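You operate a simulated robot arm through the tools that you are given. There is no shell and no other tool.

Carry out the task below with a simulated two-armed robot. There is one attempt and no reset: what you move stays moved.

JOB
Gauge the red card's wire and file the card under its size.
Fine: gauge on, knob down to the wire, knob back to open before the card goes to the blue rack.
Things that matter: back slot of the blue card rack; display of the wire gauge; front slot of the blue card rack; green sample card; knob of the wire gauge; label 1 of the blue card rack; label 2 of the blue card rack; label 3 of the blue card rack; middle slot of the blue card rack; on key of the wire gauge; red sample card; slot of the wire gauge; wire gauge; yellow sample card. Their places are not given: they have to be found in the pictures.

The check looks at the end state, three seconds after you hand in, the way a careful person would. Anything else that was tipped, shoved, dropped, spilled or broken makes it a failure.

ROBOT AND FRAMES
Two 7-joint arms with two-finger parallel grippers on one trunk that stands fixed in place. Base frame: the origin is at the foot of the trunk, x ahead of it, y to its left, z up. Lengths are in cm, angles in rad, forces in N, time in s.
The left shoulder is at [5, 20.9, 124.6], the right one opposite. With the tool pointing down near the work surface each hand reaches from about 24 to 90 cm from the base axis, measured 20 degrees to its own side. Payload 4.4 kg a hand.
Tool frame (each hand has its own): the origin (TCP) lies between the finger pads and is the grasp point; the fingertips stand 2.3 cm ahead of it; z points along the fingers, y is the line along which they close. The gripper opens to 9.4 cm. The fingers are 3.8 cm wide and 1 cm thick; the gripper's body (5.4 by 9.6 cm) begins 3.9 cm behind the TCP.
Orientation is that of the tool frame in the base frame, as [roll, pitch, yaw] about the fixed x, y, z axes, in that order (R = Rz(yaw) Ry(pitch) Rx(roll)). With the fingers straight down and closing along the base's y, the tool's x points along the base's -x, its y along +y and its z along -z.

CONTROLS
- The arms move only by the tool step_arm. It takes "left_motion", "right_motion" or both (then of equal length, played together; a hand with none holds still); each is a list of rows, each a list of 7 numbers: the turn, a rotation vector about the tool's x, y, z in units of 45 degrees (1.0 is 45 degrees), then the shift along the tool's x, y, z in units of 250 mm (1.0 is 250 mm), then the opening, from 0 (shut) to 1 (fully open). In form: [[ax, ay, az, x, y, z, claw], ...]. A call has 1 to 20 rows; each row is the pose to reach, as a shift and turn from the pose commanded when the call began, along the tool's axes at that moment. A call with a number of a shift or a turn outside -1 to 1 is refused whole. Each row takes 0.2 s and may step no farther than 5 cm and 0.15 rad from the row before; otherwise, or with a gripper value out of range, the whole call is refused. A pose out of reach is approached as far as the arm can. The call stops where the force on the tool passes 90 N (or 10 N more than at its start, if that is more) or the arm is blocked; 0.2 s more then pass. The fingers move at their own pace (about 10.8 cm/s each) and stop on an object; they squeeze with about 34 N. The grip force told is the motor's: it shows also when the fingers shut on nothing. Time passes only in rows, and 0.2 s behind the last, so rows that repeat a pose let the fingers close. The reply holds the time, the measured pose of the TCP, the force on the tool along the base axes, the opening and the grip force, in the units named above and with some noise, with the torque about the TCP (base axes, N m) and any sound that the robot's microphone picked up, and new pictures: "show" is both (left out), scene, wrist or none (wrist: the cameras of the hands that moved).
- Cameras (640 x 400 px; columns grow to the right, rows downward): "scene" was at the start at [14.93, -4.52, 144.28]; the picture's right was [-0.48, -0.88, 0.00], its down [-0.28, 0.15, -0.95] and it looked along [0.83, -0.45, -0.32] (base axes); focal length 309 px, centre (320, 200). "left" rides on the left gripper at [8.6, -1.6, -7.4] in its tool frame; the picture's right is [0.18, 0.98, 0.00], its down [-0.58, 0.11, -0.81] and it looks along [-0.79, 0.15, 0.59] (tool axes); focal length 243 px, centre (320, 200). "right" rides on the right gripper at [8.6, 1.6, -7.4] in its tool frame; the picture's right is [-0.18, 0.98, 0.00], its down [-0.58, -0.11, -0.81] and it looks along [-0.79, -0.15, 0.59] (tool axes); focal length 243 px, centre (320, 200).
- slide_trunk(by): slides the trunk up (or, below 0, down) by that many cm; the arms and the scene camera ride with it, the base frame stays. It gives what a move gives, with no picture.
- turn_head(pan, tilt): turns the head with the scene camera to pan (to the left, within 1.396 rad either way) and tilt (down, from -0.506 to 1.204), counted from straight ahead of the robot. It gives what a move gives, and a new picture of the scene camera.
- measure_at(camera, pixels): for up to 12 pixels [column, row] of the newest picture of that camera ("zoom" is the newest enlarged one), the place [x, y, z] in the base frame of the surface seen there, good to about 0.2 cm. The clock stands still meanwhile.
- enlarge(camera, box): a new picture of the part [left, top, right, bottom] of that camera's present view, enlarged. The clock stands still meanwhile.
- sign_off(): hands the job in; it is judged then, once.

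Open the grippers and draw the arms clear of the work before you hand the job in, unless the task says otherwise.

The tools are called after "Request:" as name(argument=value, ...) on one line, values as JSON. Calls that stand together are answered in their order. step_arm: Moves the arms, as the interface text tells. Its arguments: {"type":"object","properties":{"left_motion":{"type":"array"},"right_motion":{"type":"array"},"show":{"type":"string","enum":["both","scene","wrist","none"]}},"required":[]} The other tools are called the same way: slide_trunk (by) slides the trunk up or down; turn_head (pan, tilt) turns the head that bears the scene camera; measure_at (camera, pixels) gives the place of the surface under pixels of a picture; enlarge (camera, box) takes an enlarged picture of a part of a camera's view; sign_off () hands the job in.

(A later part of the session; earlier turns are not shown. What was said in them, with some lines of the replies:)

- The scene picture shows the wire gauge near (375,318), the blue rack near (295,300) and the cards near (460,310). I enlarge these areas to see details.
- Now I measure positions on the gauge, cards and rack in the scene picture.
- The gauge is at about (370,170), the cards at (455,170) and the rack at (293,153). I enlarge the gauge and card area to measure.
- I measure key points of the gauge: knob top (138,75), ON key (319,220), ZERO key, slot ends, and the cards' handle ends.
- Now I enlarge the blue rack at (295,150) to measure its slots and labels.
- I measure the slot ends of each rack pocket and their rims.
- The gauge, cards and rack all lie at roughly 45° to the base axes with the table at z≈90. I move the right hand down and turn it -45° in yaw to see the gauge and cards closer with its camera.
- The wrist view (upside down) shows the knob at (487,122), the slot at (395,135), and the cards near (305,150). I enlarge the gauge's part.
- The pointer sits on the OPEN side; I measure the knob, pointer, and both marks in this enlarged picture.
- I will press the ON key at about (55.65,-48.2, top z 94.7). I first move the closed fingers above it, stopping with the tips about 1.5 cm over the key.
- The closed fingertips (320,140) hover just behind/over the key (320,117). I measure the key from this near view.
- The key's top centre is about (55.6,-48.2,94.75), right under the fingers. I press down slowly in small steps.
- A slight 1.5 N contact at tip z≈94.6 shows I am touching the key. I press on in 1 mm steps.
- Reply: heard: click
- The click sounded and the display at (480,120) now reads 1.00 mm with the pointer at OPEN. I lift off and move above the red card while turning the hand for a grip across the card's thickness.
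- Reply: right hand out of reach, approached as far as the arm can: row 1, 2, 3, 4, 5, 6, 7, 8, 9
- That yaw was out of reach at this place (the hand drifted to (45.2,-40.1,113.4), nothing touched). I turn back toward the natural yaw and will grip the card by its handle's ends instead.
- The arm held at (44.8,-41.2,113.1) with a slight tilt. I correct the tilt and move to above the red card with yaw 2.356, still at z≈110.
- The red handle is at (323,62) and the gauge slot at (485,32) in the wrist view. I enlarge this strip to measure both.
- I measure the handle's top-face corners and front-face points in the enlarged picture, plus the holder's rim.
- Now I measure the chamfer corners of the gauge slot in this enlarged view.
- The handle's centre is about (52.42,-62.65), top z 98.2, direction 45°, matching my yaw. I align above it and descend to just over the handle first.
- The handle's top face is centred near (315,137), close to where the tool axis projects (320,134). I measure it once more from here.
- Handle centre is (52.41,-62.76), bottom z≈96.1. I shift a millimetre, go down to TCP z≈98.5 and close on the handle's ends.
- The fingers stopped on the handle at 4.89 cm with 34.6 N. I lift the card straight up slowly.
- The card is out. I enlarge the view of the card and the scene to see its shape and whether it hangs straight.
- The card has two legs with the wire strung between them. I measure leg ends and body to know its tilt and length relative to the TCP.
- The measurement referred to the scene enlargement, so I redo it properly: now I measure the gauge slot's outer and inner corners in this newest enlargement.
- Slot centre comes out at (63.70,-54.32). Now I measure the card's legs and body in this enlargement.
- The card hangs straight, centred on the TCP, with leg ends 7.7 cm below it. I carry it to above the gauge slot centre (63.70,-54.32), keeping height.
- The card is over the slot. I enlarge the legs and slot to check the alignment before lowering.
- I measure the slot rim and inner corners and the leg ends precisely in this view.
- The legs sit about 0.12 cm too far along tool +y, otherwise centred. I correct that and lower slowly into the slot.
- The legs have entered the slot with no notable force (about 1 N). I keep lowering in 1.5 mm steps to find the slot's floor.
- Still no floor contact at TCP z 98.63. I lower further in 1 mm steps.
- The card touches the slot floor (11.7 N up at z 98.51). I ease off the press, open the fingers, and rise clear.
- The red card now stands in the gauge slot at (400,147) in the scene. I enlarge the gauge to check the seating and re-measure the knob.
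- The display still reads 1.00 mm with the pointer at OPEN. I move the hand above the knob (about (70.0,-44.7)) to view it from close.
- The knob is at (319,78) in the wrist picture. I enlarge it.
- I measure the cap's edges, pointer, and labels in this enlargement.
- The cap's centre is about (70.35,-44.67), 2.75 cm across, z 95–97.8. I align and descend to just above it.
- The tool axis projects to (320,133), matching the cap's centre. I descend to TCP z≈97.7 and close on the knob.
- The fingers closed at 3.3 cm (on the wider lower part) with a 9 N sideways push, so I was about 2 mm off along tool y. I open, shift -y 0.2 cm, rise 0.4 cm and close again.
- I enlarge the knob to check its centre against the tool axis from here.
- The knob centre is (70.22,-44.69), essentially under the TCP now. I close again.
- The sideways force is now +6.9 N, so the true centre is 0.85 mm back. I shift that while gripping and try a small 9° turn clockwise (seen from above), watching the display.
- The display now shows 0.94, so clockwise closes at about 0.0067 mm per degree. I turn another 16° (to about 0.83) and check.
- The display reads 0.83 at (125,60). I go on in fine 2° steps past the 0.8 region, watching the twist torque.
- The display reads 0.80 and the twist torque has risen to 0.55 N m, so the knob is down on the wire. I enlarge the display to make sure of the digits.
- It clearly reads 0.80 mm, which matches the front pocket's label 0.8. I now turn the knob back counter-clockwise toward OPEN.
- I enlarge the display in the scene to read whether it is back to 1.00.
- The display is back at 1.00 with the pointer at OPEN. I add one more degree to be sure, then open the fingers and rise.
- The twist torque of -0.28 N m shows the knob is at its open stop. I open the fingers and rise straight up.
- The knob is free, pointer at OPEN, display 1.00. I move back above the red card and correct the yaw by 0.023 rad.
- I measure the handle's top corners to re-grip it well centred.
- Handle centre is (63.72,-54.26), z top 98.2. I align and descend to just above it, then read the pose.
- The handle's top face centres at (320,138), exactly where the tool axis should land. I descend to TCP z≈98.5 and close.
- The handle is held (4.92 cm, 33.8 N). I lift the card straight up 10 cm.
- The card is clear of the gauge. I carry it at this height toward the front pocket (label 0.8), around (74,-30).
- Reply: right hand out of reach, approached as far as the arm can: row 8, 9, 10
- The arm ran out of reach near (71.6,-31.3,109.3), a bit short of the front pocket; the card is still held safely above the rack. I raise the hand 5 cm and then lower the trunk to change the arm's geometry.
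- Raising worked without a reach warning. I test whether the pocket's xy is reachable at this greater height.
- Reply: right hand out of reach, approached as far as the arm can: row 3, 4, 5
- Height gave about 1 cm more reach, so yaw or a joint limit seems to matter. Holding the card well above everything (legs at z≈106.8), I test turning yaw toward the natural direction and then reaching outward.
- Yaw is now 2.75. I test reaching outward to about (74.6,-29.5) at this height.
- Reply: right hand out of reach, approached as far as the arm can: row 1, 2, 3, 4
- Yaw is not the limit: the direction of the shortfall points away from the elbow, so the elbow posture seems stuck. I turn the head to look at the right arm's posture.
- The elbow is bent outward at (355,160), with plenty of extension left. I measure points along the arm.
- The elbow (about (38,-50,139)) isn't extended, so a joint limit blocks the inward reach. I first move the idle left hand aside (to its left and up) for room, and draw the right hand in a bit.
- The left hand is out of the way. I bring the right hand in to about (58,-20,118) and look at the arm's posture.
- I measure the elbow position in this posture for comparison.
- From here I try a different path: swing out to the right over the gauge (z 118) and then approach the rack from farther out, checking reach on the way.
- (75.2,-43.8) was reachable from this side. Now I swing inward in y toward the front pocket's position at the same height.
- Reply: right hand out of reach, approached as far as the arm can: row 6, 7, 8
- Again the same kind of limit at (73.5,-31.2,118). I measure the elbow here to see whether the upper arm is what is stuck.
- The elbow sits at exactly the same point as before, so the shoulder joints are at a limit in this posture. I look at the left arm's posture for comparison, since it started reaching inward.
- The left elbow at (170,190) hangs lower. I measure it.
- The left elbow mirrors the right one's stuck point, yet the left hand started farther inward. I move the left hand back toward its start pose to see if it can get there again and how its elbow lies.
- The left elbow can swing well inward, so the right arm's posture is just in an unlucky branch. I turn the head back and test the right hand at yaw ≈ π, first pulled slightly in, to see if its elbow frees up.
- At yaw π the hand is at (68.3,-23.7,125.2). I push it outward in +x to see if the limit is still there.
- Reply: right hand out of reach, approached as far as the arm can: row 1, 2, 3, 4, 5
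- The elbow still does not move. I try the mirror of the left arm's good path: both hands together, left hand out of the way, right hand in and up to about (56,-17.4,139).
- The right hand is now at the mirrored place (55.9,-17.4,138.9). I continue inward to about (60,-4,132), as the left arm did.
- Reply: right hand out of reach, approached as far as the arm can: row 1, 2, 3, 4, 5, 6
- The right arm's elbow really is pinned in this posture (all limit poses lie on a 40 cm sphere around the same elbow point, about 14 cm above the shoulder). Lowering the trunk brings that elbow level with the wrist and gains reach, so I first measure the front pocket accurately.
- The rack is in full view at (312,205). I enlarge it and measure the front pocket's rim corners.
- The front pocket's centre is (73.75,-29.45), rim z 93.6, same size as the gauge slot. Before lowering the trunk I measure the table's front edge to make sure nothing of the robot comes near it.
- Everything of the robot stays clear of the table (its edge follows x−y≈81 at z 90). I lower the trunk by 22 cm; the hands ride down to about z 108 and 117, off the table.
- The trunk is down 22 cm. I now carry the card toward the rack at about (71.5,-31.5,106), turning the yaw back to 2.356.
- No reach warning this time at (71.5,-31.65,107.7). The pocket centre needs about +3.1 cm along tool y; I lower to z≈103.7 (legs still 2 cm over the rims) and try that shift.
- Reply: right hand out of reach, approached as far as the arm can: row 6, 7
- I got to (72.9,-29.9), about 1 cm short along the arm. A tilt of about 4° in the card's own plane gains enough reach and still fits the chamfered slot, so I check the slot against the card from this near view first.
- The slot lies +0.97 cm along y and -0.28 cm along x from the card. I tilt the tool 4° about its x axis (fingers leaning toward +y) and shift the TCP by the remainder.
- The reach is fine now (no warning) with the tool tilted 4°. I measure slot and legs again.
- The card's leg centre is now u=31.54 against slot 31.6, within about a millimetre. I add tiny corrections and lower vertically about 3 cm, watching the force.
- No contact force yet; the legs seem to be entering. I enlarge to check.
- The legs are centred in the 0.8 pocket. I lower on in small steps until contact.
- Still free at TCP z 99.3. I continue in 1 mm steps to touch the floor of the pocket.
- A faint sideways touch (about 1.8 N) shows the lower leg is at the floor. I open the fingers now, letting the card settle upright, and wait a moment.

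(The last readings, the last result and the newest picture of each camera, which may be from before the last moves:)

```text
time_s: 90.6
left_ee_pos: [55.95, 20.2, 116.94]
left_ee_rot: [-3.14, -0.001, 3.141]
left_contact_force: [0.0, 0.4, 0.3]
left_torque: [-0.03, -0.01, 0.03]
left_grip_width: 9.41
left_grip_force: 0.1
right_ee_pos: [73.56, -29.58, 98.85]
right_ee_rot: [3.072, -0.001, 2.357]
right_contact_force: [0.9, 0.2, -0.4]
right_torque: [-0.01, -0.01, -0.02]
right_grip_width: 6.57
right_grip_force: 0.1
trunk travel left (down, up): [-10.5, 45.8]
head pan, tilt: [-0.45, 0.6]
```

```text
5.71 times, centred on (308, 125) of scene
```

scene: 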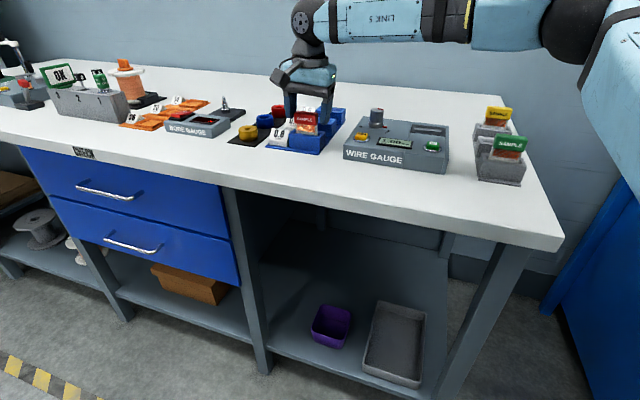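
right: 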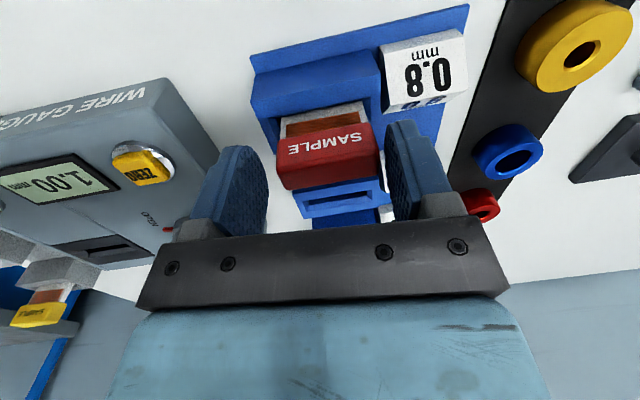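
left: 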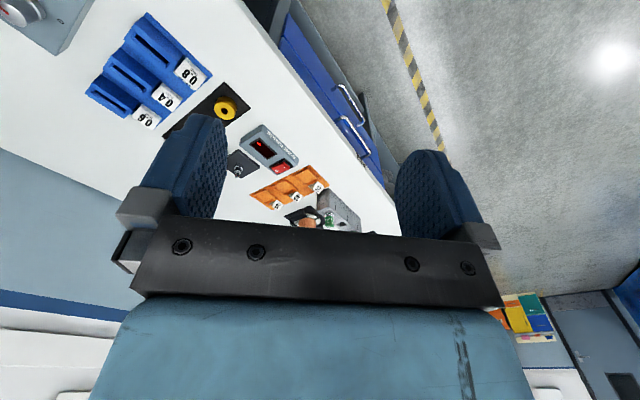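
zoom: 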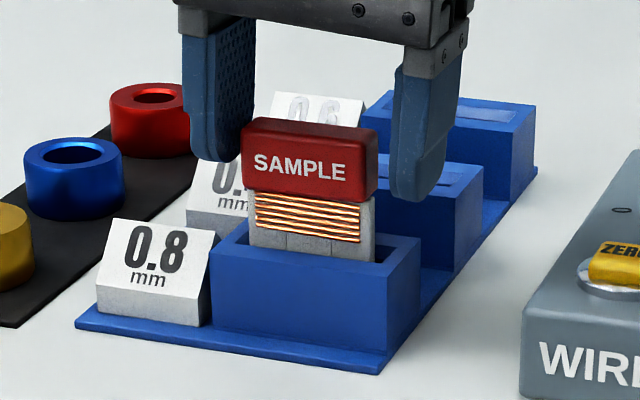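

The card stands upright and seated in the front pocket (label 0.8). I open a little wider and rise straight up, then draw back toward the arm side.

Request:
step_arm(right_motion=[[0, 0, 0, 0, 0, 0, 0.8], [0, 0, 0, 0, 0, 0, 0.8], [0, 0, 0, 0, 0.0014, -0.02, 0.8], [0, 0, 0, 0, 0.0042, -0.06, 0.8], [0, 0, 0, 0, 0.0084, -0.12, 0.8], [0, 0, 0, 0, 0.014, -0.2, 0.8], [0, 0, 0, 0, -0.03, -0.28, 0.8], [0, 0, 0, 0, -0.1, -0.36, 0.8], [0, 0, 0, 0, -0.16, -0.44, 0.8]], show="both")

```text
time_s: 92.6
left_ee_pos: [55.97, 20.1, 117.07]
left_ee_rot: [-3.141, -0.001, -3.141]
left_contact_force: [0.7, 0.3, -0.6]
left_torque: [0.0, -0.08, -0.01]
left_grip_width: 9.41
left_grip_force: 0.1
right_ee_pos: [70.06, -32.88, 109.49]
right_ee_rot: [3.07, 0.0, 2.356]
right_contact_force: [-0.1, 0.0, 0.5]
right_torque: [0.01, -0.01, 0.01]
right_grip_width: 7.55
right_grip_force: 0.0
trunk travel left (down, up): [-10.5, 45.8]
head pan, tilt: [-0.45, 0.6]
```

scene: 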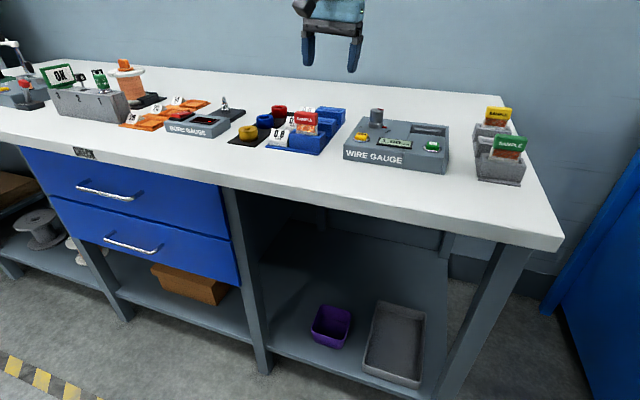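
right: 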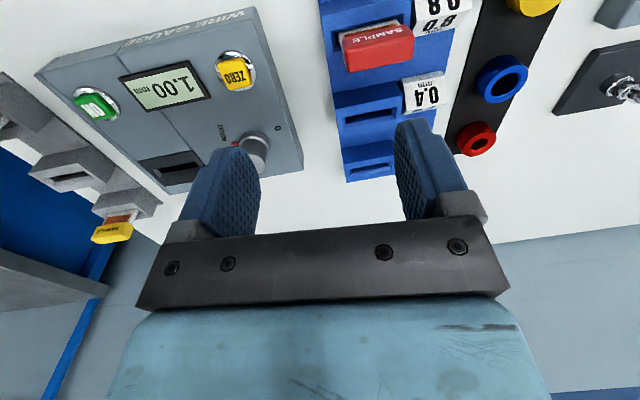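

The card sits in the front pocket and the hand is clear. I raise the trunk back by 22 cm, which lifts both hands straight up.

Request:
slide_trunk(by=22)

```text
time_s: 95.0
left_ee_pos: [55.97, 20.24, 138.95]
left_ee_rot: [-3.141, 0.001, 3.141]
left_contact_force: [-0.7, -0.1, -0.8]
left_torque: [-0.02, 0.03, -0.05]
left_grip_width: 9.4
left_grip_force: 0.0
right_ee_pos: [70.14, -32.93, 131.35]
right_ee_rot: [3.068, -0.002, 2.356]
right_contact_force: [-0.7, 0.5, -0.2]
right_torque: [-0.01, -0.02, -0.04]
right_grip_width: 7.53
right_grip_force: 0.0
trunk travel left (down, up): [-32.5, 23.8]
head pan, tilt: [-0.45, 0.6]
```

Now I draw the right hand back toward the robot, away from the table, and undo the tilt.

Request:
step_arm(right_motion=[[0.011, 0, 0, 0.06, -0.11, 0, 0.9], [0.022, 0, 0, 0.12, -0.22, 0, 1], [0.033, 0, 0, 0.18, -0.33, 0, 1], [0.044, 0, 0, 0.25, -0.45, 0, 1], [0.056, 0, 0, 0.32, -0.57, 0, 1], [0.067, 0, 0, 0.38, -0.68, 0, 1], [0.078, 0, 0, 0.45, -0.8, 0, 1], [0.0889, 0, 0, 0.51, -0.9, 0, 1], [0.0889, 0, 0, 0.51, -0.9, 0, 1]], show="scene")

```text
time_s: 97.0
left_ee_pos: [56.15, 20.27, 138.9]
left_ee_rot: [3.141, -0.002, 3.141]
left_contact_force: [0.7, -0.1, 0.5]
left_torque: [0.02, -0.01, 0.01]
left_grip_width: 9.42
left_grip_force: 0.1
right_ee_pos: [45.12, -39.85, 129.75]
right_ee_rot: [3.138, -0.002, 2.357]
right_contact_force: [0.6, 0.3, -0.6]
right_torque: [0.02, 0.01, 0.05]
right_grip_width: 9.4
right_grip_force: 0.1
trunk travel left (down, up): [-32.5, 23.8]
head pan, tilt: [-0.45, 0.6]
```

scene: 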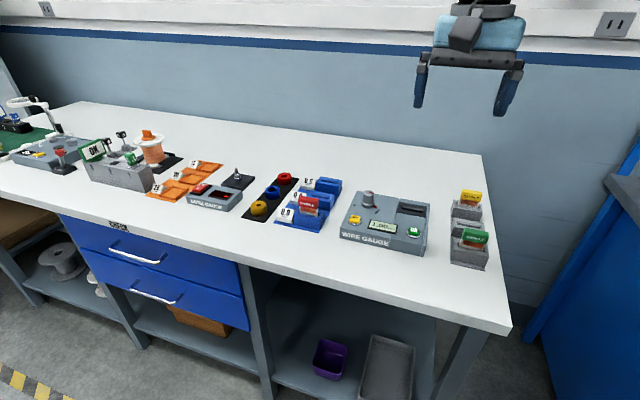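

The hand is clear. I inspect the final state of the rack, gauge and remaining cards in enlarged pictures.

Request:
enlarge(camera="scene", box=[240, 165, 352, 240])

Request:
enlarge(camera="scene", box=[335, 180, 495, 280])

```text
5.33 times, centred on (296, 202) of scene
```

zoom: 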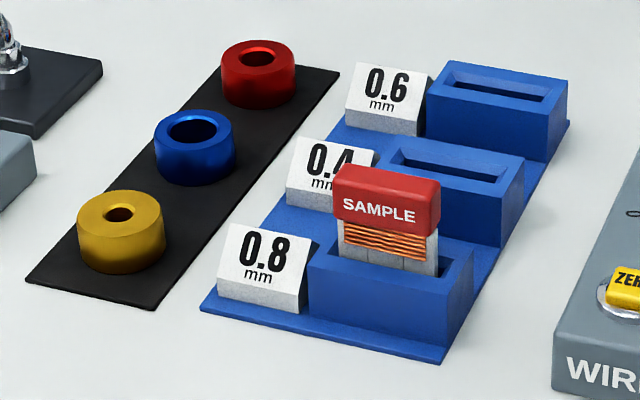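

```text
4.00 times, centred on (415, 230) of scene
```

zoom: 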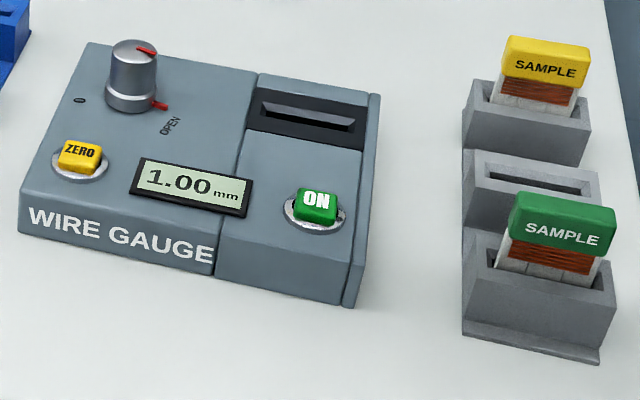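

The display reads 1.00 with the knob at OPEN, and the green and yellow cards are undisturbed. I check the filed card's seating height by measuring its handle top.

Request:
enlarge(camera="scene", box=[280, 185, 344, 235])

Request:
measure_at(camera="zoom", pixels=[[190, 110], [320, 150], [250, 130], [200, 130], [250, 210], [310, 210]])

```text
8.00 times, centred on (312, 210) of scene
```

zoom: 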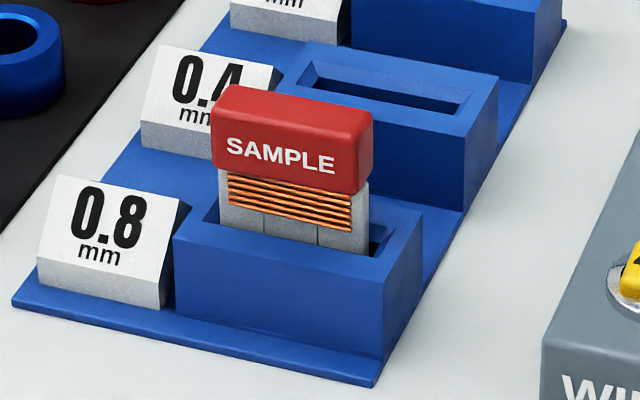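

```text
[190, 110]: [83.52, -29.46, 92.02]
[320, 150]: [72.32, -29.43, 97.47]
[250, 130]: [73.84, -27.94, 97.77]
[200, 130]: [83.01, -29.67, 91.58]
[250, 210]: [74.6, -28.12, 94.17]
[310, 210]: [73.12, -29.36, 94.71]
```

I measure the handle's top face ends precisely.

Request:
measure_at(camera="zoom", pixels=[[235, 95], [355, 115], [295, 105], [222, 180], [350, 190], [290, 240]])

```text
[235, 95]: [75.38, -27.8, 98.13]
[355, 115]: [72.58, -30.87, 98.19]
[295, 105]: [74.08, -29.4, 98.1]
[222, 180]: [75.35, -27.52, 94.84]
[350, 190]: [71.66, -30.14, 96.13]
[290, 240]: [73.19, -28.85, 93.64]
```

The handle top is level at z≈98.15 at both ends, so the card is fully seated. I draw the right hand a little farther back off the table before handing in.

Request:
step_arm(right_motion=[[0, 0, 0, 0.05, -0.1, 0, 1], [0, 0, 0, 0.1, -0.2, 0, 1], [0, 0, 0, 0.15, -0.3, 0, 1], [0, 0, 0, 0.2, -0.37, 0, 1], [0, 0, 0, 0.2, -0.37, 0, 1]], show="scene")

```text
time_s: 98.2
left_ee_pos: [56.02, 20.27, 138.95]
left_ee_rot: [3.141, 0.001, 3.14]
left_contact_force: [0.6, -0.8, -1.1]
left_torque: [0.0, 0.05, 0.0]
left_grip_width: 9.39
left_grip_force: 0.0
right_ee_pos: [35.03, -42.67, 129.93]
right_ee_rot: [3.14, 0.001, 2.356]
right_contact_force: [-0.4, 0.9, 0.5]
right_torque: [0.01, 0.02, -0.01]
right_grip_width: 9.4
right_grip_force: 0.1
trunk travel left (down, up): [-32.5, 23.8]
head pan, tilt: [-0.45, 0.6]
```

scene: 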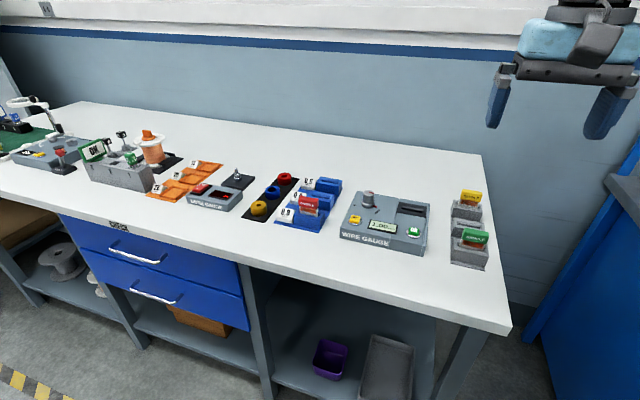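

Both hands are open and clear, the red card stands in the 0.8 pocket, the gauge is on at 1.00 with its knob at OPEN, and nothing else moved. I hand the job in.

Request:
sign_off()

```text
The job is handed in.
```

The red card's wire measured 0.80 mm, and the card is now in the front slot of the blue rack, next to the 0.8 label. The job is handed in; no result has come back yet.

- **Gauging:** I switched the gauge on and put the card in its slot. I then turned the knob down until it stopped on the wire, where the display read 0.80 mm. I didn't run a separate zero check. The display read 1.00 mm at OPEN, and the knob's scale ran true from there to the 0 mark.
- **Knob:** it was back at OPEN, with the display at 1.00 mm, before the card went to the rack. The gauge is still on.
- **Card:** it stands upright and fully seated; both ends of its handle measured the same height.
- **Everything else:** the last pictures show the green and yellow cards and the other items where they were. Both grippers are open and clear of the table.

The right arm couldn't quite reach the front slot. I lowered the trunk 22 cm, tilted the card about 4° to slide it in, and raised the trunk again afterwards.
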